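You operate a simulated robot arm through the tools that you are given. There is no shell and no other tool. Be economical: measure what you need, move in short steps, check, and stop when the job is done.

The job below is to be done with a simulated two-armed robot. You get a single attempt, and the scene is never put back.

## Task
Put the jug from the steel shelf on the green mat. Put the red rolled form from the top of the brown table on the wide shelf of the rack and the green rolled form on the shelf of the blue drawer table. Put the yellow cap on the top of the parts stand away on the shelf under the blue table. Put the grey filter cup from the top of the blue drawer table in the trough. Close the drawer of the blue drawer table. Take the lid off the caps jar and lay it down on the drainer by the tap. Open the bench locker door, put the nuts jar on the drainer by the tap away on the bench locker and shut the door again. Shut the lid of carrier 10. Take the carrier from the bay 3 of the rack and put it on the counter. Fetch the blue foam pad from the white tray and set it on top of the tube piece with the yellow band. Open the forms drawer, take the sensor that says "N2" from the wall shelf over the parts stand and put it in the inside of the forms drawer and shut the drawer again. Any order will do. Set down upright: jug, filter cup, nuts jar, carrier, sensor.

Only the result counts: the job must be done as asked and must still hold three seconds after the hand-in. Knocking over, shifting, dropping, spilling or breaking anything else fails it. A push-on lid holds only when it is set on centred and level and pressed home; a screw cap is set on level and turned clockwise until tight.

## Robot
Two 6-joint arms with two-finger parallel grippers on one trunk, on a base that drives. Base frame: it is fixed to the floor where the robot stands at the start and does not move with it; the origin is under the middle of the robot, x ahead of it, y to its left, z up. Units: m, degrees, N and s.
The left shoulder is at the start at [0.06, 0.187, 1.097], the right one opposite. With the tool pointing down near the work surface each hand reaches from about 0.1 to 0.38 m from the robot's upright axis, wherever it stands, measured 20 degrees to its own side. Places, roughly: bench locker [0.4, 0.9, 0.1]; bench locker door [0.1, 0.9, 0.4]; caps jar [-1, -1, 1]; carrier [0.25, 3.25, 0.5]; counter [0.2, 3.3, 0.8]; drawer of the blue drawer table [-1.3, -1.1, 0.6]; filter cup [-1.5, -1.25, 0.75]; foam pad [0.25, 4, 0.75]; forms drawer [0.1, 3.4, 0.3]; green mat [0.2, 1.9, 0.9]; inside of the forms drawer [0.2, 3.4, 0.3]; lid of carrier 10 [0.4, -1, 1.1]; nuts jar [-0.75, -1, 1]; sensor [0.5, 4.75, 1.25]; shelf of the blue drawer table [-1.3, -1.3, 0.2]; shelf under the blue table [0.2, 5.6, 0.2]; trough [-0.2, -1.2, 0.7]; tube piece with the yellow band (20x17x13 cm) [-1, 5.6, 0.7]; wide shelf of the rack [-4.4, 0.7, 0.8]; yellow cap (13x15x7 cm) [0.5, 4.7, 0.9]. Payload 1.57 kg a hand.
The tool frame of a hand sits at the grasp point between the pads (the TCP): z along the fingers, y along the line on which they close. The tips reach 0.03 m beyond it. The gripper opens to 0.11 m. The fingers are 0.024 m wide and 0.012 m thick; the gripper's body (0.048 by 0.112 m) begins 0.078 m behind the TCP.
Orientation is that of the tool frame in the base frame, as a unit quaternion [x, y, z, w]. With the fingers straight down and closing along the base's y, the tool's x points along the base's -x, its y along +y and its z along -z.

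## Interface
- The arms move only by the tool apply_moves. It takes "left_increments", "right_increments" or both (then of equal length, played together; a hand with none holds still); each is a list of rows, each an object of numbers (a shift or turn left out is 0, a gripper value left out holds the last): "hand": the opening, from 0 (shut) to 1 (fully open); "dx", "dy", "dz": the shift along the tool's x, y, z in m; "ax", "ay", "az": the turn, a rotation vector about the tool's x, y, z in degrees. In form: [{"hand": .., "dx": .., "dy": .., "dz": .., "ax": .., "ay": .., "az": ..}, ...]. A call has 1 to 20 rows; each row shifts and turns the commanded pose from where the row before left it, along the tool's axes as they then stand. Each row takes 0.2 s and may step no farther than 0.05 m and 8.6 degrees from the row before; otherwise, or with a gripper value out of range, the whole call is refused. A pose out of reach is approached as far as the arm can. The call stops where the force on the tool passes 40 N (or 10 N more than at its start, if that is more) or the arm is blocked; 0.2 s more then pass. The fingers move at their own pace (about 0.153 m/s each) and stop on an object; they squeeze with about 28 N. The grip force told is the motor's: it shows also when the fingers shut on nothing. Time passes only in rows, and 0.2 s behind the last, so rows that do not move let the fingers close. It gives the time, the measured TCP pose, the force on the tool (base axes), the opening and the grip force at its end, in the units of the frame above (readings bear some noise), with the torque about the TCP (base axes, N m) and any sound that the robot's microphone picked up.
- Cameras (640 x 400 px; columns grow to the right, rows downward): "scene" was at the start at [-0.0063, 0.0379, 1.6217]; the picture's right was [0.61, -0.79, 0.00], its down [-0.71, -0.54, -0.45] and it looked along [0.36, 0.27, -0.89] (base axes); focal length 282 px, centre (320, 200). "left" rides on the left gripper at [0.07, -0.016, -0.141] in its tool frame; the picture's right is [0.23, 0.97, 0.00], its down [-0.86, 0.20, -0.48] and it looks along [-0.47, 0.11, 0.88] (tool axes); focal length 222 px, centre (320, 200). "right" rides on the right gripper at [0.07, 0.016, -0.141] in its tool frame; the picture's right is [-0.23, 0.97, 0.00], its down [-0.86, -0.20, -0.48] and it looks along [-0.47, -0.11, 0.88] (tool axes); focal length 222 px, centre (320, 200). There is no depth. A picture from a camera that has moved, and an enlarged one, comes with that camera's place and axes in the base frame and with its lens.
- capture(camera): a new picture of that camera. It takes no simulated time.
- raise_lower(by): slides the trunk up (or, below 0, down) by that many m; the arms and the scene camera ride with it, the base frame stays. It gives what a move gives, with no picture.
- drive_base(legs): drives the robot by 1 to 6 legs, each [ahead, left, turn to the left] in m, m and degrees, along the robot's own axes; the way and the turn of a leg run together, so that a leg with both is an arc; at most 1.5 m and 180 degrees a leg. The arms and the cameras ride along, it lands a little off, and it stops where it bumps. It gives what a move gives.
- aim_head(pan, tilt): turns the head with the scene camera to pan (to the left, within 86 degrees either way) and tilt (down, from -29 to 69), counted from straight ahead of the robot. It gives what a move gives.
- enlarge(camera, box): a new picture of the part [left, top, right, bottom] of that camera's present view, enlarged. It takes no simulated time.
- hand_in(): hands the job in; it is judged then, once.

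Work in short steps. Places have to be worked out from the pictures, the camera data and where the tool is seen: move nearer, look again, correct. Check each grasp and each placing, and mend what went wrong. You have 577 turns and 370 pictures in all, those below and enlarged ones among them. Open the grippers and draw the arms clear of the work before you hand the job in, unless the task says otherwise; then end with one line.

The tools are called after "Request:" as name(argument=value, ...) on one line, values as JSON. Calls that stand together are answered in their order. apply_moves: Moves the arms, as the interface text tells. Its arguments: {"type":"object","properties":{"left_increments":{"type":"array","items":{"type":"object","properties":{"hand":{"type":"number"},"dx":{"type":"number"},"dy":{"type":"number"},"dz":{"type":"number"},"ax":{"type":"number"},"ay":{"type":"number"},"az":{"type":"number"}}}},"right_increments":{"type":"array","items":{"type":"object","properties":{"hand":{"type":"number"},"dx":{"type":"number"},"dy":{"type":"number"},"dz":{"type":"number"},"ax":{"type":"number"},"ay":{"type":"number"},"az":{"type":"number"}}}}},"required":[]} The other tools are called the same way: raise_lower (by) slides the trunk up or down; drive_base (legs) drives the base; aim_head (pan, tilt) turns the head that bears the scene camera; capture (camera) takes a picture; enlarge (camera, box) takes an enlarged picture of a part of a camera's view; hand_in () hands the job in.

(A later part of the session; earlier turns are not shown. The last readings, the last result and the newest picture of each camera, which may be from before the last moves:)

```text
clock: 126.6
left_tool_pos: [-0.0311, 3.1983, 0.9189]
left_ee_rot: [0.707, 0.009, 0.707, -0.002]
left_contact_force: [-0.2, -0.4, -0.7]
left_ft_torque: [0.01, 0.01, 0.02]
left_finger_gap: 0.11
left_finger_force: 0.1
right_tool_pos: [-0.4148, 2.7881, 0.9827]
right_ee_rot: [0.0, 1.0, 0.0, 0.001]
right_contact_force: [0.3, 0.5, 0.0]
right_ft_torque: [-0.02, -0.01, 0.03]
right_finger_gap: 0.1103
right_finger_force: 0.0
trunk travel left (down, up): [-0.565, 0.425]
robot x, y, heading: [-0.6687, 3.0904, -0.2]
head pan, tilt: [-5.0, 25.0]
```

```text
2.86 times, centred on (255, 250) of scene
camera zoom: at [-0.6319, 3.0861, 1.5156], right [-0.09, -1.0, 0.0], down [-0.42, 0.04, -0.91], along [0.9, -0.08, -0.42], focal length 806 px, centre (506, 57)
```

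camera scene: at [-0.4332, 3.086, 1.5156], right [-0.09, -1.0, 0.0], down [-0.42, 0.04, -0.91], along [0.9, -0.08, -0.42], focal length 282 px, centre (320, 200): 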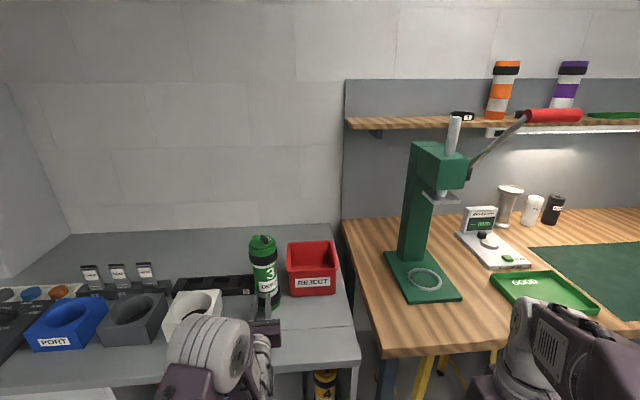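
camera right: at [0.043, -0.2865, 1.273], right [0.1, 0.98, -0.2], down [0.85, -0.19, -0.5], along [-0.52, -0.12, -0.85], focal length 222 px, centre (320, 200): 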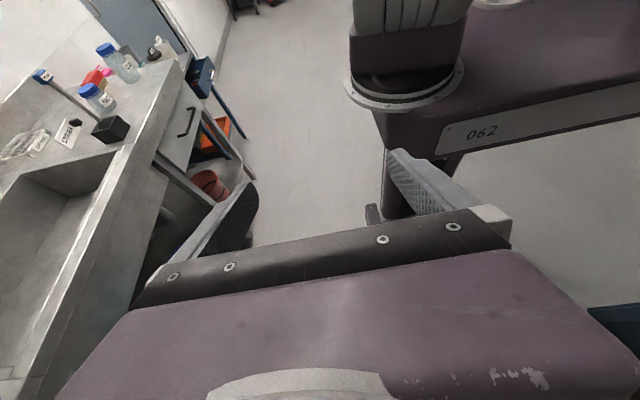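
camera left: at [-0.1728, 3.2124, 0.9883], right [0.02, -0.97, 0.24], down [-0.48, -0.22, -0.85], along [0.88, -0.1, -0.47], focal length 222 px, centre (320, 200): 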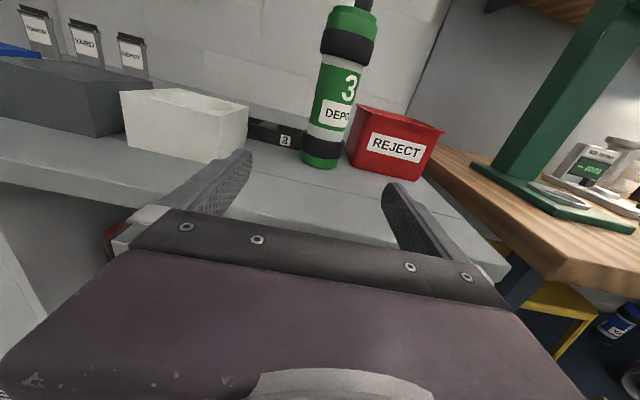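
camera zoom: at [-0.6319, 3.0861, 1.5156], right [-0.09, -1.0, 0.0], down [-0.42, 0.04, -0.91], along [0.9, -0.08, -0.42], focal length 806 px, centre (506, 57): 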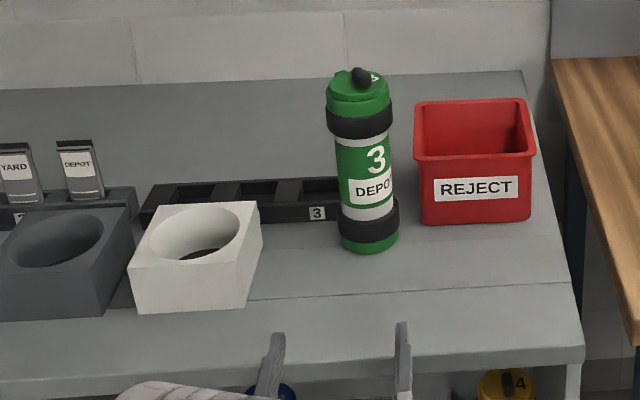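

Carrier stands upright on the counter, neighbours look in place. Now look at the northern area: drive to y≈4.4.

Request:
drive_base(legs=[[-0.23, 0, 0], [0, 1.3, 0]])

Request:
aim_head(pan=0, tilt=22)

Request:
capture(camera="scene")

Request:
aim_head(pan=65, tilt=30)

Request:
capture(camera="scene")

```text
clock: 134.4
left_tool_pos: [-0.2467, 4.4717, 0.9183]
left_ee_rot: [0.708, 0.002, 0.707, 0.007]
left_contact_force: [0.5, 0.1, 0.3]
left_ft_torque: [-0.03, -0.01, -0.01]
left_finger_gap: 0.1101
left_finger_force: 0.1
right_tool_pos: [-0.6385, 4.0704, 0.9823]
right_ee_rot: [0.01, 1.0, -0.001, 0.0]
right_contact_force: [0.1, -0.1, 0.4]
right_ft_torque: [-0.01, 0.0, 0.0]
right_finger_gap: 0.1099
right_finger_force: 0.0
trunk travel left (down, up): [-0.565, 0.425]
robot x, y, heading: [-0.8835, 4.3828, -1.4]
head pan, tilt: [-5.0, 25.0]
```

```text
clock: 135.1
left_tool_pos: [-0.2477, 4.4721, 0.9196]
left_ee_rot: [0.708, 0.002, 0.707, 0.006]
left_contact_force: [0.0, 0.5, -0.2]
left_ft_torque: [-0.04, -0.05, 0.01]
left_finger_gap: 0.1099
left_finger_force: 0.1
right_tool_pos: [-0.6387, 4.0695, 0.9833]
right_ee_rot: [0.011, 1.0, -0.001, 0.001]
right_contact_force: [-0.1, 0.0, 0.5]
right_ft_torque: [-0.01, -0.01, 0.04]
right_finger_gap: 0.1098
right_finger_force: 0.1
trunk travel left (down, up): [-0.565, 0.425]
robot x, y, heading: [-0.8861, 4.3806, -1.1]
head pan, tilt: [0.0, 22.0]
```

```text
313 pictures are left
camera scene: at [-0.849, 4.381, 1.5205], right [-0.02, -1.0, 0.0], down [-0.37, 0.01, -0.93], along [0.93, -0.02, -0.37], focal length 282 px, centre (320, 200)
```

scene: 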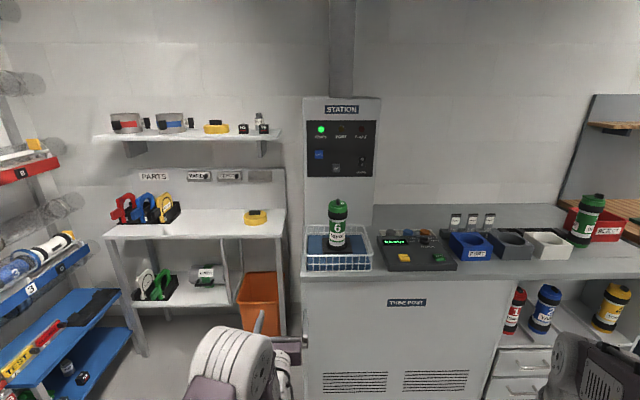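

```text
clock: 136.4
left_tool_pos: [-0.248, 4.4729, 0.9201]
left_ee_rot: [0.708, 0.003, 0.706, 0.006]
left_contact_force: [0.8, -0.1, 0.5]
left_ft_torque: [-0.02, 0.0, -0.01]
left_finger_gap: 0.1099
left_finger_force: 0.0
right_tool_pos: [-0.6389, 4.0702, 0.9829]
right_ee_rot: [0.011, 1.0, 0.0, 0.0]
right_contact_force: [-0.7, -0.8, -0.1]
right_ft_torque: [-0.02, 0.0, 0.04]
right_finger_gap: 0.11
right_finger_force: 0.1
trunk travel left (down, up): [-0.565, 0.425]
robot x, y, heading: [-0.887, 4.3794, -1.0]
head pan, tilt: [65.0, 30.0]
```

```text
312 pictures are left
camera scene: at [-0.9018, 4.4641, 1.5077], right [0.9, -0.44, 0.0], down [-0.22, -0.45, -0.87], along [0.38, 0.78, -0.5], focal length 282 px, centre (320, 200)
```

scene: 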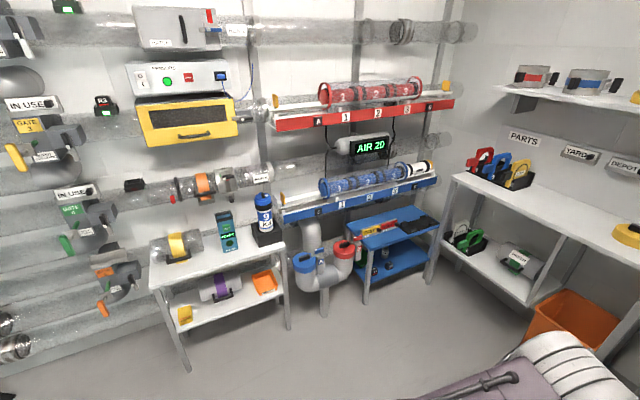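

Request:
aim_head(pan=0, tilt=22)

Request:
enlarge(camera="scene", box=[285, 190, 445, 290])

Request:
enlarge(camera="scene", box=[90, 100, 300, 240])

Request:
enlarge(camera="scene", box=[470, 190, 640, 400])

```text
clock: 137.8
left_tool_pos: [-0.2481, 4.472, 0.9188]
left_ee_rot: [0.708, 0.002, 0.707, 0.005]
left_contact_force: [-0.1, -0.2, 0.4]
left_ft_torque: [-0.04, 0.02, -0.03]
left_finger_gap: 0.1099
left_finger_force: 0.0
right_tool_pos: [-0.6396, 4.0697, 0.982]
right_ee_rot: [0.011, 1.0, -0.001, 0.0]
right_contact_force: [0.0, -0.4, 0.1]
right_ft_torque: [-0.02, 0.01, 0.01]
right_finger_gap: 0.1099
right_finger_force: 0.1
trunk travel left (down, up): [-0.565, 0.425]
robot x, y, heading: [-0.8818, 4.382, -1.4]
head pan, tilt: [0.0, 22.0]
```

```text
4.00 times, centred on (365, 240) of scene
camera zoom: at [-0.849, 4.3811, 1.5205], right [-0.02, -1.0, 0.0], down [-0.37, 0.01, -0.93], along [0.93, -0.02, -0.37], focal length 1129 px, centre (140, 40)
```

zoom: 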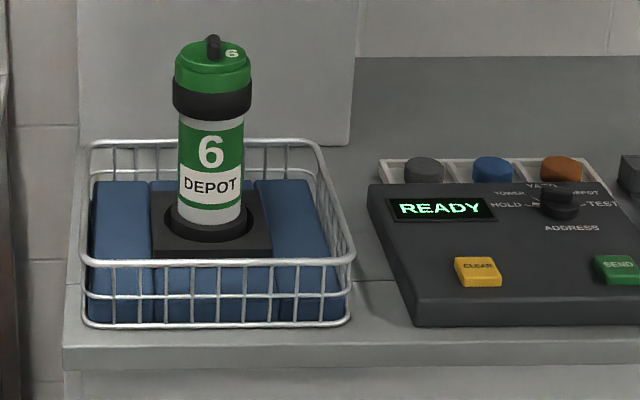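

```text
2.86 times, centred on (195, 170) of scene
camera zoom: at [-0.849, 4.3811, 1.5205], right [-0.02, -1.0, 0.0], down [-0.37, 0.01, -0.93], along [0.93, -0.02, -0.37], focal length 806 px, centre (677, 286)
```

zoom: 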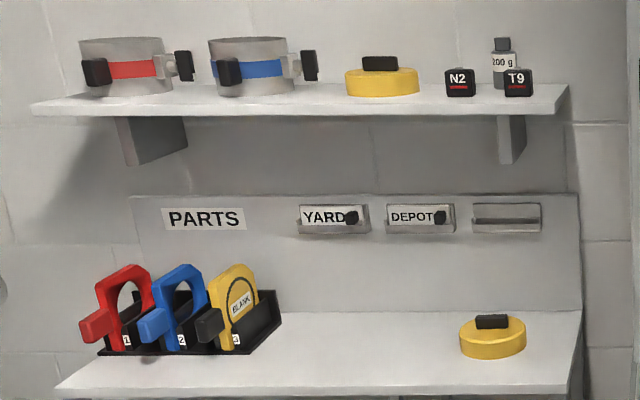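

```text
1.90 times, centred on (555, 295) of scene
camera zoom: at [-0.849, 4.3811, 1.5205], right [-0.02, -1.0, 0.0], down [-0.37, 0.01, -0.93], along [0.93, -0.02, -0.37], focal length 538 px, centre (-128, 19)
```

zoom: 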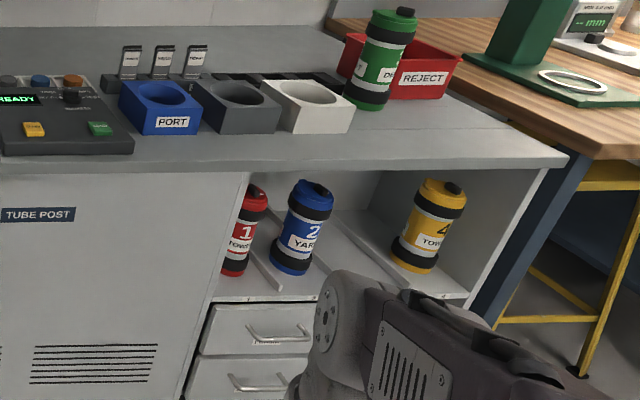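

The blue foam pad is the blue disc in the white tray behind the control panel, ≈(0.43,3.9). Sensor N2 and the yellow cap (with black knob) are on the left stand. I'll tilt the left hand 40° down and move to y≈3.8 for the disc.

Request:
apply_moves(left_increments=[{"ay": -8}, {"ay": -8}, {"ay": -8}, {"ay": -8}, {"ay": -8}, {}])

Request:
drive_base(legs=[[0, -0.58, 1.4]])

Request:
raise_lower(by=0.2)

Request:
capture(camera="scene")

Request:
capture(camera="left")

```text
clock: 139.2
left_tool_pos: [-0.2467, 4.4717, 0.9192]
left_ee_rot: [0.907, 0.0, 0.422, 0.008]
left_contact_force: [1.5, -0.1, -0.1]
left_ft_torque: [-0.02, -0.02, 0.0]
left_finger_gap: 0.11
left_finger_force: 0.0
right_tool_pos: [-0.6395, 4.0692, 0.9831]
right_ee_rot: [0.01, 1.0, 0.0, -0.001]
right_contact_force: [-0.5, 0.4, 0.0]
right_ft_torque: [-0.03, 0.0, -0.04]
right_finger_gap: 0.1099
right_finger_force: 0.1
trunk travel left (down, up): [-0.565, 0.425]
robot x, y, heading: [-0.8876, 4.383, -1.2]
head pan, tilt: [0.0, 22.0]
```

```text
clock: 142.5
left_tool_pos: [-0.255, 3.9039, 0.92]
left_ee_rot: [0.907, 0.013, 0.422, 0.0]
left_contact_force: [-0.1, 0.2, 0.1]
left_ft_torque: [0.03, -0.03, 0.0]
left_finger_gap: 0.1102
left_finger_force: 0.1
right_tool_pos: [-0.6348, 3.4924, 0.9827]
right_ee_rot: [-0.004, 1.0, -0.001, 0.001]
right_contact_force: [0.2, -0.9, -0.2]
right_ft_torque: [0.0, -0.01, -0.02]
right_finger_gap: 0.1098
right_finger_force: 0.2
trunk travel left (down, up): [-0.565, 0.425]
robot x, y, heading: [-0.8916, 3.8001, 0.5]
head pan, tilt: [0.0, 22.0]
```

```text
clock: 144.7
left_tool_pos: [-0.2549, 3.9043, 1.1187]
left_ee_rot: [0.907, 0.013, 0.422, 0.0]
left_contact_force: [-0.4, 0.7, 0.3]
left_ft_torque: [-0.01, 0.02, 0.01]
left_finger_gap: 0.1095
left_finger_force: 0.2
right_tool_pos: [-0.6345, 3.4933, 1.1828]
right_ee_rot: [-0.004, 1.0, 0.0, 0.0]
right_contact_force: [-0.1, 0.3, 0.8]
right_ft_torque: [0.0, 0.02, 0.01]
right_finger_gap: 0.11
right_finger_force: 0.0
trunk travel left (down, up): [-0.765, 0.225]
robot x, y, heading: [-0.8891, 3.8002, 0.6]
head pan, tilt: [0.0, 22.0]
```

```text
308 pictures are left
camera scene: at [-0.8533, 3.7984, 1.7204], right [0.01, -1.0, 0.0], down [-0.37, 0.0, -0.93], along [0.93, 0.01, -0.37], focal length 282 px, centre (320, 200)
```

scene: 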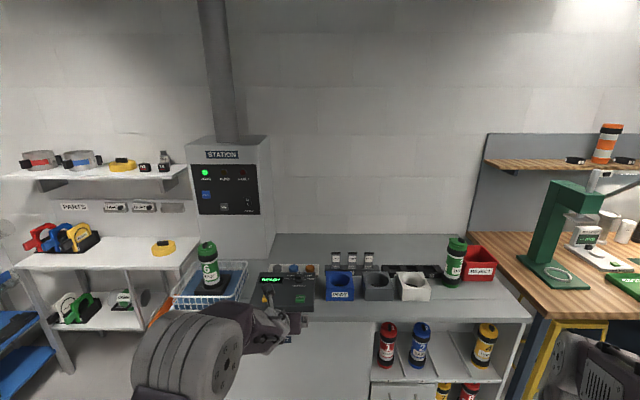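

```text
307 pictures are left
camera left: at [-0.318, 3.9217, 1.2624], right [0.17, -0.97, 0.19], down [-0.91, -0.22, -0.34], along [0.37, -0.11, -0.92], focal length 222 px, centre (320, 200)
```

left: 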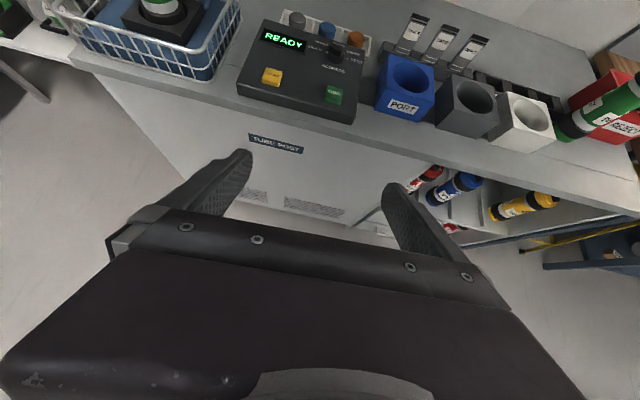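

Disc ≈(0.39,3.93). Approach 0.45 m and look from closer.

Request:
drive_base(legs=[[0.42, 0.03, 0]])

Request:
capture(camera="left")

```text
clock: 147.2
left_tool_pos: [0.1521, 3.9366, 1.1187]
left_ee_rot: [0.906, 0.013, 0.423, 0.0]
left_contact_force: [0.0, -0.8, -0.2]
left_ft_torque: [0.0, 0.01, -0.01]
left_finger_gap: 0.1101
left_finger_force: 0.0
right_tool_pos: [-0.2295, 3.5242, 1.183]
right_ee_rot: [-0.001, 1.0, -0.001, 0.0]
right_contact_force: [0.2, 0.4, -0.4]
right_ft_torque: [0.0, 0.0, -0.03]
right_finger_gap: 0.11
right_finger_force: 0.1
trunk travel left (down, up): [-0.765, 0.225]
robot x, y, heading: [-0.4872, 3.8287, 0.3]
head pan, tilt: [0.0, 22.0]
```

```text
306 pictures are left
camera left: at [0.0879, 3.9522, 1.2631], right [0.17, -0.97, 0.19], down [-0.91, -0.22, -0.34], along [0.37, -0.11, -0.92], focal length 222 px, centre (320, 200)
```

left: 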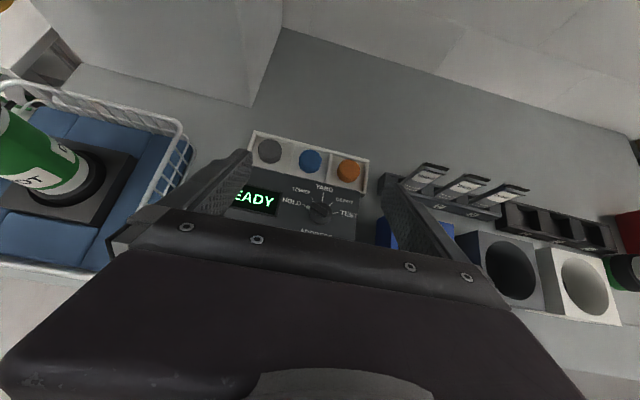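

Request:
enlarge(camera="left", box=[235, 115, 395, 215])

```text
4.00 times, centred on (315, 165) of left
camera zoom: at [0.0879, 3.9522, 1.2631], right [0.17, -0.97, 0.19], down [-0.91, -0.22, -0.34], along [0.37, -0.11, -0.92], focal length 888 px, centre (340, 340)
```

zoom: 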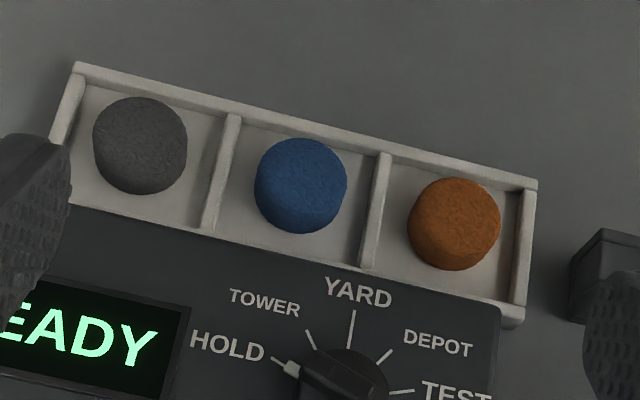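

Disc Ø≈0.052 standing ~15 mm above the dividers. I'll tilt the hand steeper (65°), narrow the opening, then see where it points.

Request:
apply_moves(left_increments=[{"ay": -8.3, "hand": 0.7}, {"ay": -8.3}, {"ay": -8.3}, {}])

Request:
capture(camera="left")

```text
clock: 148.2
left_tool_pos: [0.1534, 3.9485, 1.1207]
left_ee_rot: [0.961, 0.024, 0.276, -0.019]
left_contact_force: [0.1, 0.2, -0.1]
left_ft_torque: [0.01, 0.0, -0.02]
left_finger_gap: 0.077
left_finger_force: 0.0
left hand out of reach, approached as far as the arm can: row 1, 2
right_tool_pos: [-0.2293, 3.5245, 1.1829]
right_ee_rot: [-0.002, 1.0, -0.001, -0.001]
right_contact_force: [-0.7, 1.2, 0.3]
right_ft_torque: [-0.01, 0.01, 0.01]
right_finger_gap: 0.1102
right_finger_force: 0.1
trunk travel left (down, up): [-0.765, 0.225]
robot x, y, heading: [-0.4845, 3.832, 0.2]
head pan, tilt: [0.0, 22.0]
```

```text
304 pictures are left
camera left: at [0.1376, 3.9595, 1.277], right [0.25, -0.96, 0.1], down [-0.97, -0.25, -0.05], along [0.08, -0.08, -0.99], focal length 222 px, centre (320, 200)
```

left: 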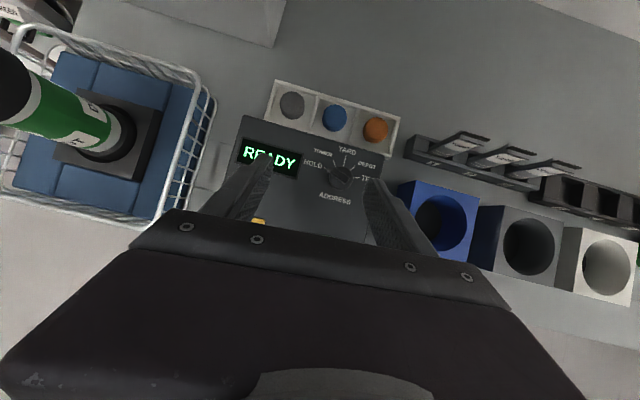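

Disc at (0.347,3.938). I drive 0.19 ahead, then lower the trunk to just above.

Request:
drive_base(legs=[[0.17, -0.005, 0]])

Request:
raise_lower(by=-0.17)

Request:
capture(camera="left")

```text
clock: 149.7
left_tool_pos: [0.3214, 3.9447, 1.1214]
left_ee_rot: [0.96, 0.025, 0.277, -0.019]
left_contact_force: [-0.3, 0.3, 0.1]
left_ft_torque: [0.0, 0.0, 0.01]
left_finger_gap: 0.0771
left_finger_force: 0.1
right_tool_pos: [-0.0638, 3.5209, 1.1829]
right_ee_rot: [-0.003, 1.0, -0.001, 0.003]
right_contact_force: [0.2, 0.6, -1.6]
right_ft_torque: [0.0, -0.03, -0.04]
right_finger_gap: 0.1103
right_finger_force: 0.1
trunk travel left (down, up): [-0.765, 0.225]
robot x, y, heading: [-0.3146, 3.8255, 0.5]
head pan, tilt: [0.0, 22.0]
```

```text
clock: 151.6
left_tool_pos: [0.3228, 3.9445, 0.9497]
left_ee_rot: [0.961, 0.025, 0.276, -0.019]
left_contact_force: [0.6, -1.0, -0.8]
left_ft_torque: [-0.02, 0.0, 0.02]
left_finger_gap: 0.0769
left_finger_force: 0.0
right_tool_pos: [-0.0607, 3.5196, 1.0136]
right_ee_rot: [-0.002, 1.0, -0.002, 0.0]
right_contact_force: [0.5, 0.5, 0.9]
right_ft_torque: [0.01, -0.03, 0.0]
right_finger_gap: 0.1098
right_finger_force: 0.1
trunk travel left (down, up): [-0.595, 0.395]
robot x, y, heading: [-0.3131, 3.8245, 0.1]
head pan, tilt: [0.0, 22.0]
```

```text
303 pictures are left
camera left: at [0.3062, 3.9554, 1.1068], right [0.25, -0.96, 0.1], down [-0.97, -0.26, -0.05], along [0.08, -0.08, -0.99], focal length 222 px, centre (320, 200)
```

left: 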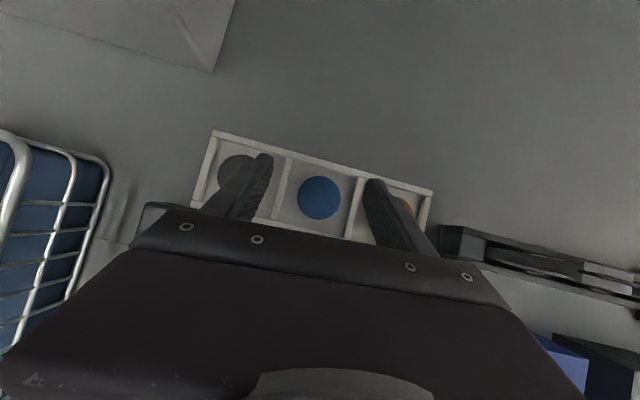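

Disc centre (0.333,3.935). Correct y by 1 cm, lower 0.06 and look again.

Request:
apply_moves(left_increments=[{"dy": 0.01, "dx": -0.015, "dz": 0.026}, {"dx": -0.015, "dz": 0.026}])

Request:
capture(camera="left")

```text
clock: 152.2
left_tool_pos: [0.3267, 3.9331, 0.8985]
left_ee_rot: [0.957, 0.025, 0.287, -0.017]
left_contact_force: [6.3, -1.0, 36.7]
left_ft_torque: [-1.4, -0.5, 0.19]
left_finger_gap: 0.0766
left_finger_force: 0.1
right_tool_pos: [-0.0647, 3.5193, 1.0141]
right_ee_rot: [-0.003, 1.0, -0.001, 0.003]
right_contact_force: [0.5, 0.1, 0.0]
right_ft_torque: [0.0, -0.03, 0.0]
right_finger_gap: 0.1098
right_finger_force: 0.0
trunk travel left (down, up): [-0.595, 0.395]
robot x, y, heading: [-0.3151, 3.8284, 0.1]
head pan, tilt: [0.0, 22.0]
```

```text
302 pictures are left
camera left: at [0.307, 3.9454, 1.0551], right [0.25, -0.96, 0.11], down [-0.96, -0.26, -0.08], along [0.1, -0.09, -0.99], focal length 222 px, centre (320, 200)
```

left: 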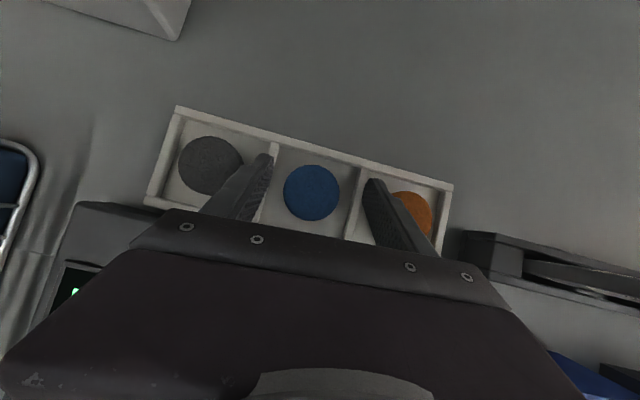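

The right fingertip rests on the divider (so the counter is ~0.84 high here). I back off slightly up and 12 mm toward me so the tips straddle the disc centre, then close.

Request:
apply_moves(left_increments=[{"dx": -0.007, "dz": -0.0113, "dy": -0.0027}, {}])

Request:
capture(camera="left")

```text
clock: 152.8
left_tool_pos: [0.3146, 3.9356, 0.8982]
left_ee_rot: [0.959, 0.024, 0.282, -0.018]
left_contact_force: [9.4, -0.9, 27.9]
left_ft_torque: [-1.17, -0.56, 0.33]
left_finger_gap: 0.0782
left_finger_force: 0.7
right_tool_pos: [-0.0626, 3.5213, 1.0139]
right_ee_rot: [-0.003, 1.0, -0.001, 0.002]
right_contact_force: [0.8, 0.3, -0.1]
right_ft_torque: [0.02, -0.01, 0.04]
right_finger_gap: 0.1101
right_finger_force: 0.0
trunk travel left (down, up): [-0.595, 0.395]
robot x, y, heading: [-0.317, 3.8254, -0.0]
head pan, tilt: [0.0, 22.0]
```

```text
301 pictures are left
camera left: at [0.2958, 3.9471, 1.0556], right [0.25, -0.96, 0.1], down [-0.96, -0.25, -0.06], along [0.09, -0.08, -0.99], focal length 222 px, centre (320, 200)
```

left: 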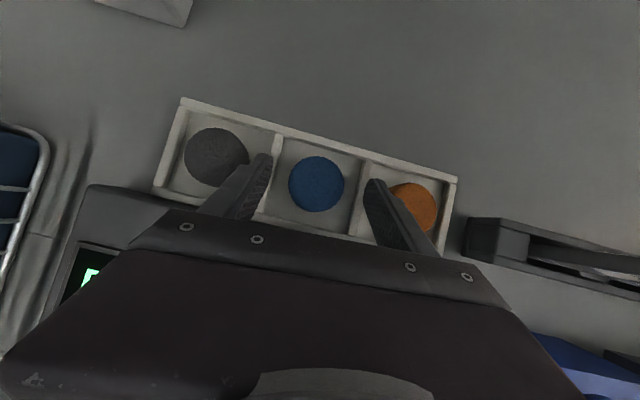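

Request:
apply_moves(left_increments=[{"dx": 0.0042, "dz": -0.0068}, {}])

```text
clock: 153.4
left_tool_pos: [0.3114, 3.9367, 0.9002]
left_ee_rot: [0.962, 0.025, 0.272, -0.02]
left_contact_force: [-0.1, 0.3, 0.1]
left_ft_torque: [-0.02, 0.01, -0.01]
left_finger_gap: 0.0771
left_finger_force: 0.0
right_tool_pos: [-0.0612, 3.5199, 1.0119]
right_ee_rot: [-0.002, 1.0, -0.001, 0.0]
right_contact_force: [0.3, -0.5, 0.3]
right_ft_torque: [-0.04, -0.02, 0.01]
right_finger_gap: 0.11
right_finger_force: 0.1
trunk travel left (down, up): [-0.595, 0.395]
robot x, y, heading: [-0.3143, 3.8284, 0.2]
head pan, tilt: [0.0, 22.0]
```

Free of contact with the tips at divider height, straddling the disc. Close.

Request:
apply_moves(left_increments=[{"hand": 0.5}, {"hand": 0.3}, {"hand": 0.3}, {"hand": 0.3}])

Request:
capture(camera="left")

```text
clock: 154.4
left_tool_pos: [0.3139, 3.9368, 0.9034]
left_ee_rot: [0.961, 0.025, 0.276, -0.02]
left_contact_force: [0.2, -0.1, 0.7]
left_ft_torque: [0.04, -0.01, 0.04]
left_finger_gap: 0.0416
left_finger_force: 28.4
right_tool_pos: [-0.0601, 3.5209, 1.0131]
right_ee_rot: [-0.002, 1.0, -0.001, 0.0]
right_contact_force: [-0.5, -0.3, -0.5]
right_ft_torque: [-0.03, -0.05, -0.01]
right_finger_gap: 0.1101
right_finger_force: 0.0
trunk travel left (down, up): [-0.595, 0.395]
robot x, y, heading: [-0.3184, 3.8269, 0.3]
head pan, tilt: [0.0, 22.0]
```

```text
300 pictures are left
camera left: at [0.297, 3.9479, 1.0596], right [0.25, -0.96, 0.1], down [-0.97, -0.26, -0.05], along [0.08, -0.08, -0.99], focal length 222 px, centre (320, 200)
```

left: 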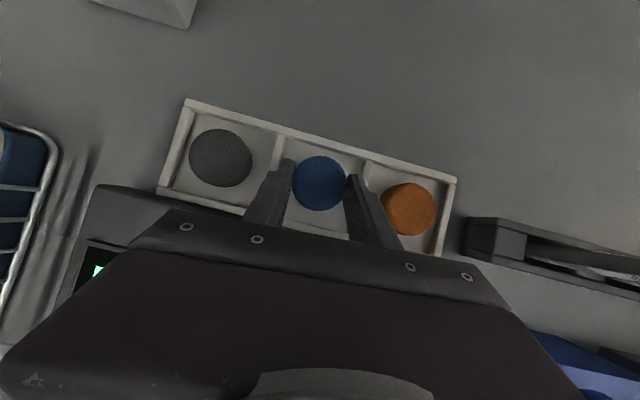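

Gripped (gap 0.042, foam compressed). Lift with the trunk.

Request:
raise_lower(by=0.12)

Request:
capture(camera="left")

```text
clock: 155.9
left_tool_pos: [0.3131, 3.9355, 1.0224]
left_ee_rot: [0.96, 0.024, 0.277, -0.019]
left_contact_force: [-0.3, 0.3, 0.3]
left_ft_torque: [0.0, -0.02, 0.0]
left_finger_gap: 0.0418
left_finger_force: 28.2
right_tool_pos: [-0.0605, 3.5205, 1.1329]
right_ee_rot: [-0.003, 1.0, -0.001, 0.0]
right_contact_force: [0.4, -0.4, 0.0]
right_ft_torque: [0.0, 0.02, -0.02]
right_finger_gap: 0.1099
right_finger_force: 0.0
trunk travel left (down, up): [-0.715, 0.275]
robot x, y, heading: [-0.3126, 3.8259, 0.2]
head pan, tilt: [0.0, 22.0]
```

```text
299 pictures are left
camera left: at [0.2971, 3.9479, 1.1795], right [0.25, -0.96, 0.1], down [-0.97, -0.26, -0.05], along [0.08, -0.08, -0.99], focal length 222 px, centre (320, 200)
```

left: 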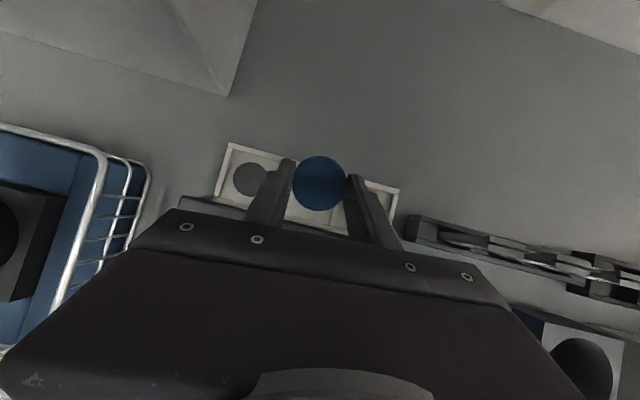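

Disc held. Back out, turn left to face the far wall (+y), and go look at the tube piece.

Request:
drive_base(legs=[[-0.6, 0, 0], [0, 0, 90], [0.6, 0, 0]])

Request:
aim_head(pan=0, tilt=35)

Request:
capture(camera="scene")

Request:
capture(camera="left")

```text
clock: 166.2
left_tool_pos: [-1.0567, 5.0518, 1.0232]
left_ee_rot: [0.653, 0.706, 0.178, -0.211]
left_contact_force: [0.4, -0.2, -1.1]
left_ft_torque: [-0.03, 0.01, 0.01]
left_finger_gap: 0.0414
left_finger_force: 28.0
right_tool_pos: [-0.6308, 4.6888, 1.1334]
right_ee_rot: [0.717, -0.697, 0.0, -0.001]
right_contact_force: [0.5, -0.2, -0.1]
right_ft_torque: [-0.01, 0.0, 0.0]
right_finger_gap: 0.11
right_finger_force: 0.0
trunk travel left (down, up): [-0.715, 0.275]
robot x, y, heading: [-0.9295, 4.4276, 91.7]
head pan, tilt: [0.0, 22.0]
```

```text
clock: 166.9
left_tool_pos: [-1.0575, 5.0536, 1.0226]
left_ee_rot: [0.653, 0.705, 0.178, -0.211]
left_contact_force: [0.3, 0.3, 1.1]
left_ft_torque: [0.01, 0.01, 0.02]
left_finger_gap: 0.0409
left_finger_force: 27.5
right_tool_pos: [-0.6316, 4.6903, 1.1333]
right_ee_rot: [0.717, -0.697, 0.0, -0.001]
right_contact_force: [0.3, -0.1, -0.2]
right_ft_torque: [0.04, -0.02, 0.0]
right_finger_gap: 0.1104
right_finger_force: 0.1
trunk travel left (down, up): [-0.715, 0.275]
robot x, y, heading: [-0.931, 4.4232, 91.6]
head pan, tilt: [0.0, 35.0]
```

```text
298 pictures are left
camera scene: at [-0.9279, 4.4553, 1.6499], right [1.0, 0.03, 0.0], down [0.02, -0.57, -0.82], along [-0.02, 0.82, -0.57], focal length 282 px, centre (320, 200)
```

scene: 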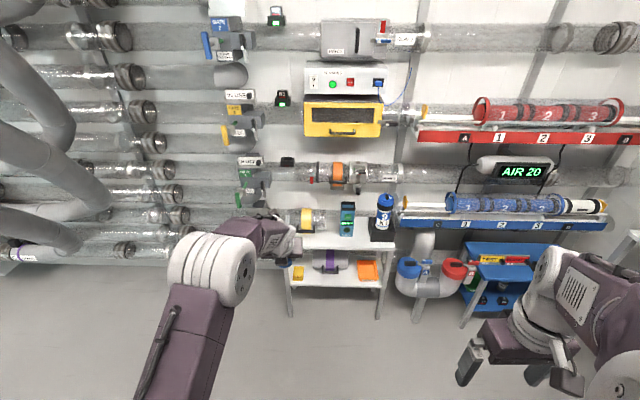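

```text
297 pictures are left
camera left: at [-1.068, 5.0358, 1.1794], right [0.96, 0.27, 0.1], down [0.28, -0.96, -0.05], along [0.08, 0.08, -0.99], focal length 222 px, centre (320, 200)
```

left: 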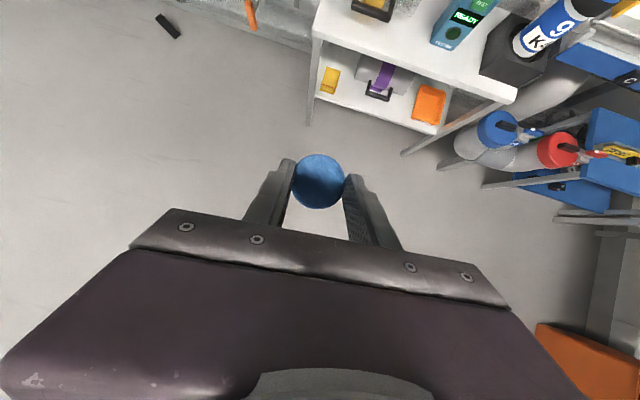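

Request:
enlarge(camera="scene", box=[260, 185, 420, 295])

Request:
enlarge(camera="scene", box=[430, 200, 620, 330])

```text
3.64 times, centred on (340, 240) of scene
camera zoom: at [-0.9279, 4.4553, 1.6499], right [1.0, 0.03, 0.0], down [0.02, -0.57, -0.82], along [-0.02, 0.82, -0.57], focal length 1026 px, centre (247, 54)
```

zoom: 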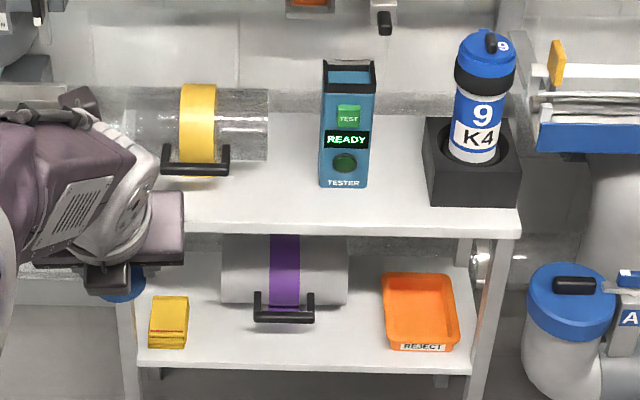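

```text
3.08 times, centred on (525, 265) of scene
camera zoom: at [-0.9279, 4.4553, 1.6499], right [1.0, 0.03, 0.0], down [0.02, -0.57, -0.82], along [-0.02, 0.82, -0.57], focal length 868 px, centre (-311, 0)
```

zoom: 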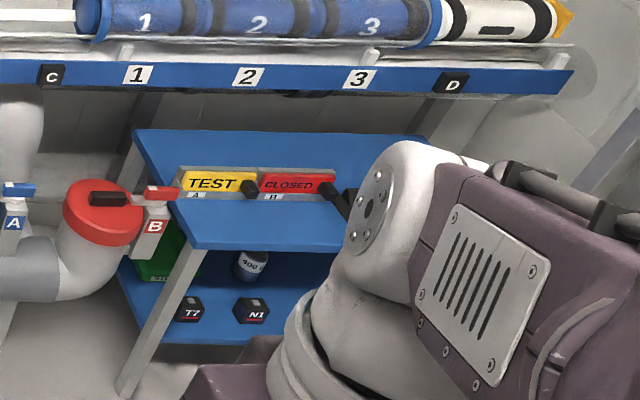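

The tube lies along x with its yellow band at about (-1.03, 5.60), crest ≈0.78. I drive 0.42 ahead and inspect from above.

Request:
drive_base(legs=[[0.42, -0.02, -1.6]])

Request:
capture(camera="left")

Request:
aim_head(pan=5, tilt=45)

Request:
capture(camera="scene")

```text
clock: 169.5
left_tool_pos: [-1.0235, 5.4776, 1.0227]
left_ee_rot: [0.663, 0.695, 0.182, -0.209]
left_contact_force: [-0.1, -0.3, -0.3]
left_ft_torque: [-0.01, -0.01, -0.05]
left_finger_gap: 0.0418
left_finger_force: 28.1
right_tool_pos: [-0.6083, 5.1017, 1.1328]
right_ee_rot: [0.707, -0.707, 0.001, -0.001]
right_contact_force: [0.9, 0.5, 0.2]
right_ft_torque: [-0.02, 0.0, 0.0]
right_finger_gap: 0.11
right_finger_force: 0.1
trunk travel left (down, up): [-0.715, 0.275]
robot x, y, heading: [-0.9129, 4.8479, 89.8]
head pan, tilt: [0.0, 35.0]
```

```text
294 pictures are left
camera left: at [-1.0351, 5.4611, 1.1801], right [0.96, 0.24, 0.1], down [0.25, -0.97, -0.05], along [0.08, 0.08, -0.99], focal length 222 px, centre (320, 200)
```

left: 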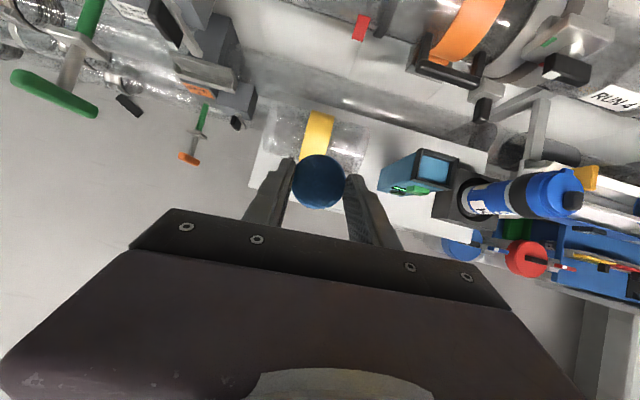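

```text
clock: 170.2
left_tool_pos: [-1.0239, 5.4797, 1.0236]
left_ee_rot: [0.662, 0.696, 0.181, -0.209]
left_contact_force: [-0.8, -0.3, 1.0]
left_ft_torque: [0.04, -0.01, 0.01]
left_finger_gap: 0.0416
left_finger_force: 28.2
right_tool_pos: [-0.6098, 5.1023, 1.1322]
right_ee_rot: [-0.707, 0.707, -0.002, 0.001]
right_contact_force: [-0.6, 0.0, -0.2]
right_ft_torque: [-0.02, 0.02, -0.01]
right_finger_gap: 0.1101
right_finger_force: 0.0
trunk travel left (down, up): [-0.715, 0.275]
robot x, y, heading: [-0.9181, 4.8509, 90.1]
head pan, tilt: [5.0, 45.0]
```

```text
293 pictures are left
camera scene: at [-0.9198, 4.8708, 1.6351], right [1.0, 0.09, 0.0], down [0.06, -0.7, -0.71], along [-0.06, 0.7, -0.71], focal length 282 px, centre (320, 200)
```

scene: 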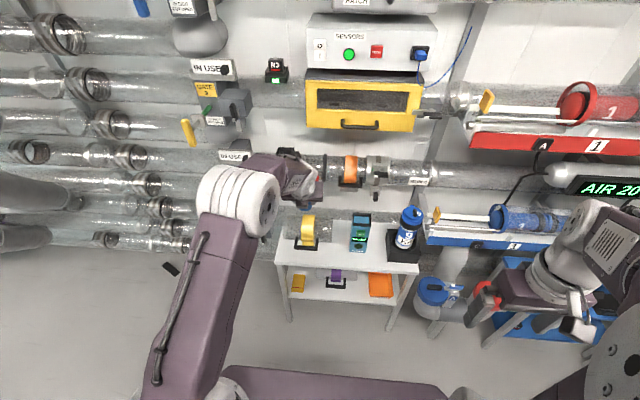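

Crest of the tube: y≈5.618, z≈0.765, band x≈-1.036. Disc sits ~15 mm ahead of the TCP. Move 0.123 ahead, 0.012 left and lower 0.13.

Request:
drive_base(legs=[[0.12, 0.014, 0]])

Request:
raise_lower(by=-0.13)

Request:
capture(camera="left")

Request:
enlarge(camera="scene", box=[240, 120, 400, 240])

```text
clock: 171.5
left_tool_pos: [-1.0373, 5.5964, 1.023]
left_ee_rot: [0.663, 0.696, 0.183, -0.209]
left_contact_force: [-0.1, 0.1, 0.3]
left_ft_torque: [-0.03, 0.01, 0.0]
left_finger_gap: 0.0424
left_finger_force: 27.7
right_tool_pos: [-0.6226, 5.2191, 1.1337]
right_ee_rot: [-0.707, 0.707, 0.001, 0.002]
right_contact_force: [0.2, 0.6, 0.1]
right_ft_torque: [0.03, 0.0, 0.01]
right_finger_gap: 0.11
right_finger_force: 0.0
trunk travel left (down, up): [-0.715, 0.275]
robot x, y, heading: [-0.9324, 4.9689, 90.1]
head pan, tilt: [5.0, 45.0]
```

```text
clock: 173.1
left_tool_pos: [-1.0378, 5.5953, 0.892]
left_ee_rot: [0.663, 0.695, 0.183, -0.209]
left_contact_force: [0.4, -0.5, 0.8]
left_ft_torque: [-0.01, -0.02, -0.01]
left_finger_gap: 0.0426
left_finger_force: 27.8
right_tool_pos: [-0.6237, 5.219, 1.004]
right_ee_rot: [-0.707, 0.708, -0.001, 0.001]
right_contact_force: [0.3, -0.3, 0.2]
right_ft_torque: [-0.01, 0.03, 0.03]
right_finger_gap: 0.1102
right_finger_force: 0.0
trunk travel left (down, up): [-0.585, 0.405]
robot x, y, heading: [-0.9261, 4.9655, 89.9]
head pan, tilt: [5.0, 45.0]
```

```text
292 pictures are left
camera left: at [-1.049, 5.5792, 1.0499], right [0.96, 0.24, 0.1], down [0.25, -0.97, -0.05], along [0.08, 0.08, -0.99], focal length 222 px, centre (320, 200)
```

left: 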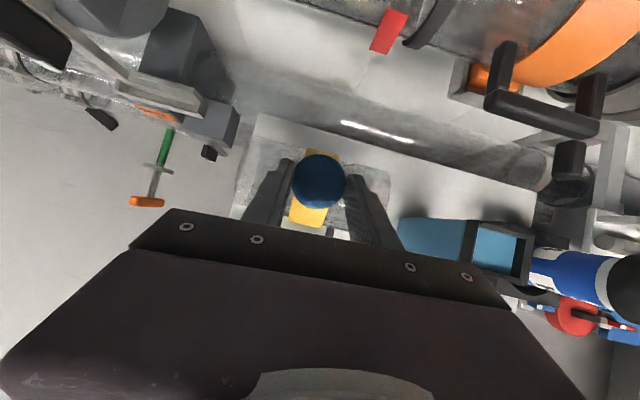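

```text
3.33 times, centred on (320, 180) of scene
camera zoom: at [-0.9337, 4.9876, 1.5051], right [1.0, 0.09, 0.0], down [0.06, -0.7, -0.71], along [-0.06, 0.7, -0.71], focal length 941 px, centre (320, 267)
```

zoom: 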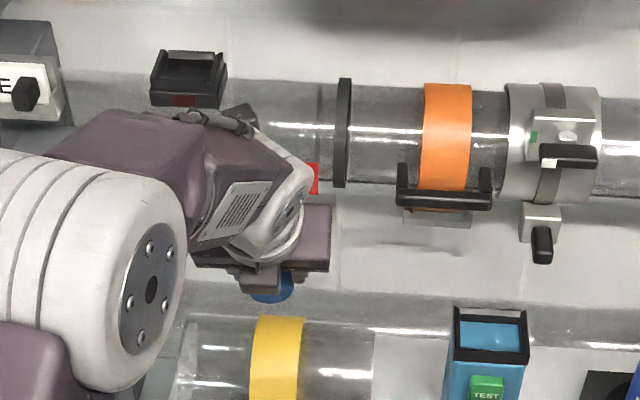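

Bisecting the tube's silhouette gives its axis at y≈5.621; the disc centre is at ≈5.608. Shift 13 mm forward and lower 0.06.

Request:
apply_moves(left_increments=[{"dx": 0.011, "dz": 0.0069}, {"dx": -0.0106, "dz": 0.017}, {"dx": -0.0106, "dz": 0.017}, {"dx": -0.0106, "dz": 0.017}])

Request:
capture(camera="left")

```text
clock: 174.1
left_tool_pos: [-1.0383, 5.6106, 0.8319]
left_ee_rot: [0.663, 0.696, 0.182, -0.208]
left_contact_force: [0.4, -0.4, -0.2]
left_ft_torque: [0.01, -0.02, 0.02]
left_finger_gap: 0.0424
left_finger_force: 27.7
right_tool_pos: [-0.6237, 5.2207, 1.0047]
right_ee_rot: [-0.707, 0.707, -0.001, 0.001]
right_contact_force: [0.0, 0.3, -0.8]
right_ft_torque: [0.02, 0.0, 0.0]
right_finger_gap: 0.1098
right_finger_force: 0.1
trunk travel left (down, up): [-0.585, 0.405]
robot x, y, heading: [-0.929, 4.9692, 89.6]
head pan, tilt: [5.0, 45.0]
```

```text
290 pictures are left
camera left: at [-1.0506, 5.5928, 0.9889], right [0.96, 0.24, 0.1], down [0.25, -0.97, -0.05], along [0.08, 0.08, -0.99], focal length 222 px, centre (320, 200)
```

left: 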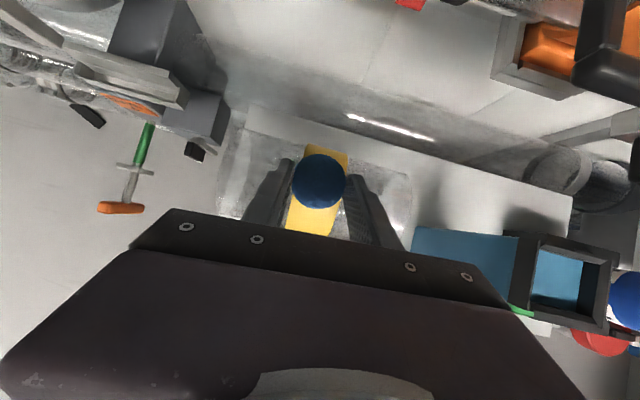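

Close to centred (shift 6 mm further). Lower in small steps until it touches.

Request:
apply_moves(left_increments=[{"dx": 0.005, "dz": 0.003}, {"dx": -0.0042, "dz": 0.0068}, {"dx": -0.0032, "dz": 0.0051}])

Request:
apply_moves(left_increments=[{"dx": -0.0027, "dz": 0.0042}])

Request:
apply_moves(left_increments=[{"dx": -0.0027, "dz": 0.0042}])

```text
clock: 174.8
left_tool_pos: [-1.0399, 5.6146, 0.8187]
left_ee_rot: [0.663, 0.696, 0.182, -0.209]
left_contact_force: [-0.1, -0.6, -0.1]
left_ft_torque: [0.0, 0.0, 0.02]
left_finger_gap: 0.0425
left_finger_force: 28.1
right_tool_pos: [-0.6225, 5.219, 1.0026]
right_ee_rot: [0.707, -0.707, 0.001, -0.001]
right_contact_force: [0.6, -0.1, 0.5]
right_ft_torque: [0.0, -0.01, -0.01]
right_finger_gap: 0.11
right_finger_force: 0.1
trunk travel left (down, up): [-0.585, 0.405]
robot x, y, heading: [-0.9288, 4.9663, 89.8]
head pan, tilt: [5.0, 45.0]
```

```text
clock: 175.2
left_tool_pos: [-1.0412, 5.6149, 0.814]
left_ee_rot: [0.663, 0.696, 0.182, -0.209]
left_contact_force: [0.9, 0.0, -0.4]
left_ft_torque: [0.0, 0.03, 0.01]
left_finger_gap: 0.0425
left_finger_force: 28.3
right_tool_pos: [-0.624, 5.2199, 1.0041]
right_ee_rot: [0.707, -0.707, 0.001, 0.0]
right_contact_force: [0.3, -0.2, 1.1]
right_ft_torque: [0.04, -0.01, 0.01]
right_finger_gap: 0.1099
right_finger_force: 0.0
trunk travel left (down, up): [-0.585, 0.405]
robot x, y, heading: [-0.9286, 4.9679, 90.0]
head pan, tilt: [5.0, 45.0]
```

```text
clock: 175.7
left_tool_pos: [-1.0401, 5.6149, 0.8085]
left_ee_rot: [0.663, 0.695, 0.184, -0.208]
left_contact_force: [-1.4, -0.3, 4.3]
left_ft_torque: [0.01, 0.01, 0.0]
left_finger_gap: 0.0426
left_finger_force: 28.1
right_tool_pos: [-0.6234, 5.2195, 1.004]
right_ee_rot: [-0.707, 0.708, 0.0, 0.001]
right_contact_force: [0.4, 0.3, 0.5]
right_ft_torque: [0.0, 0.01, 0.01]
right_finger_gap: 0.1098
right_finger_force: 0.1
trunk travel left (down, up): [-0.585, 0.405]
robot x, y, heading: [-0.9269, 4.9681, 89.9]
head pan, tilt: [5.0, 45.0]
```

Light contact. Press 3 mm more to read from the torque where the contact lies relative to the disc.

Request:
apply_moves(left_increments=[{"dx": -0.0021, "dz": 0.0034}, {}])

Request:
capture(camera="left")

```text
clock: 176.2
left_tool_pos: [-1.0395, 5.6154, 0.8086]
left_ee_rot: [0.662, 0.695, 0.186, -0.211]
left_contact_force: [-1.7, 3.1, 22.3]
left_ft_torque: [0.24, -0.24, 0.08]
left_finger_gap: 0.0427
left_finger_force: 27.3
right_tool_pos: [-0.6232, 5.2178, 1.0049]
right_ee_rot: [-0.707, 0.707, 0.001, 0.002]
right_contact_force: [0.9, 0.1, -0.8]
right_ft_torque: [0.02, -0.01, 0.0]
right_finger_gap: 0.1101
right_finger_force: 0.0
trunk travel left (down, up): [-0.585, 0.405]
robot x, y, heading: [-0.9285, 4.9672, 89.7]
head pan, tilt: [5.0, 45.0]
```

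```text
289 pictures are left
camera left: at [-1.0517, 5.597, 0.9651], right [0.96, 0.24, 0.1], down [0.25, -0.97, -0.06], along [0.08, 0.09, -0.99], focal length 222 px, centre (320, 200)
```

left: 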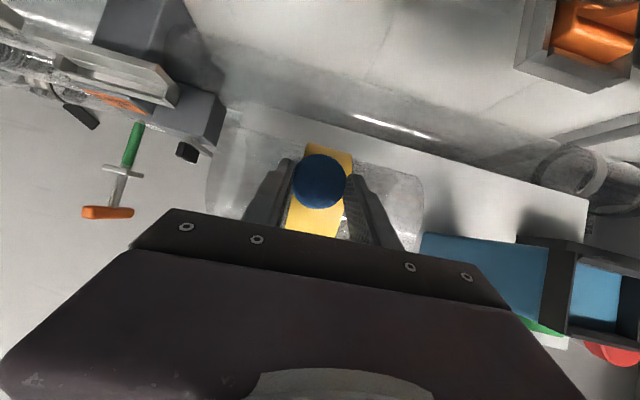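

Contact and silhouette estimates of the crest (5.62–5.633) bracket the disc centre (≈5.628). Relax the press and open.

Request:
apply_moves(left_increments=[{"dx": 0.0021, "dz": -0.0034}, {"hand": 0.45}, {"hand": 0.5}, {"hand": 0.55}, {"hand": 0.6}, {"hand": 0.65}])

Request:
capture(camera="left")

```text
clock: 177.7
left_tool_pos: [-1.0399, 5.6151, 0.8088]
left_ee_rot: [0.663, 0.696, 0.182, -0.208]
left_contact_force: [0.1, -0.3, 0.9]
left_ft_torque: [0.0, 0.0, 0.02]
left_finger_gap: 0.0717
left_finger_force: 0.2
right_tool_pos: [-0.6234, 5.2197, 1.003]
right_ee_rot: [0.707, -0.707, 0.0, 0.0]
right_contact_force: [-1.1, -0.1, 0.1]
right_ft_torque: [0.01, -0.02, -0.02]
right_finger_gap: 0.11
right_finger_force: 0.1
trunk travel left (down, up): [-0.585, 0.405]
robot x, y, heading: [-0.9289, 4.9662, 89.9]
head pan, tilt: [5.0, 45.0]
```

```text
288 pictures are left
camera left: at [-1.0519, 5.5984, 0.9656], right [0.96, 0.24, 0.1], down [0.25, -0.97, -0.05], along [0.08, 0.08, -0.99], focal length 222 px, centre (320, 200)
```

left: 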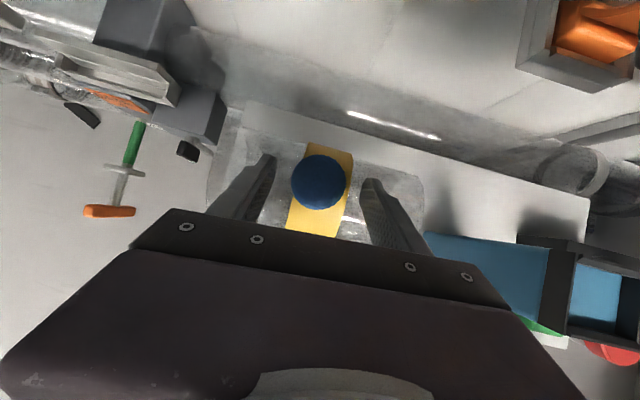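

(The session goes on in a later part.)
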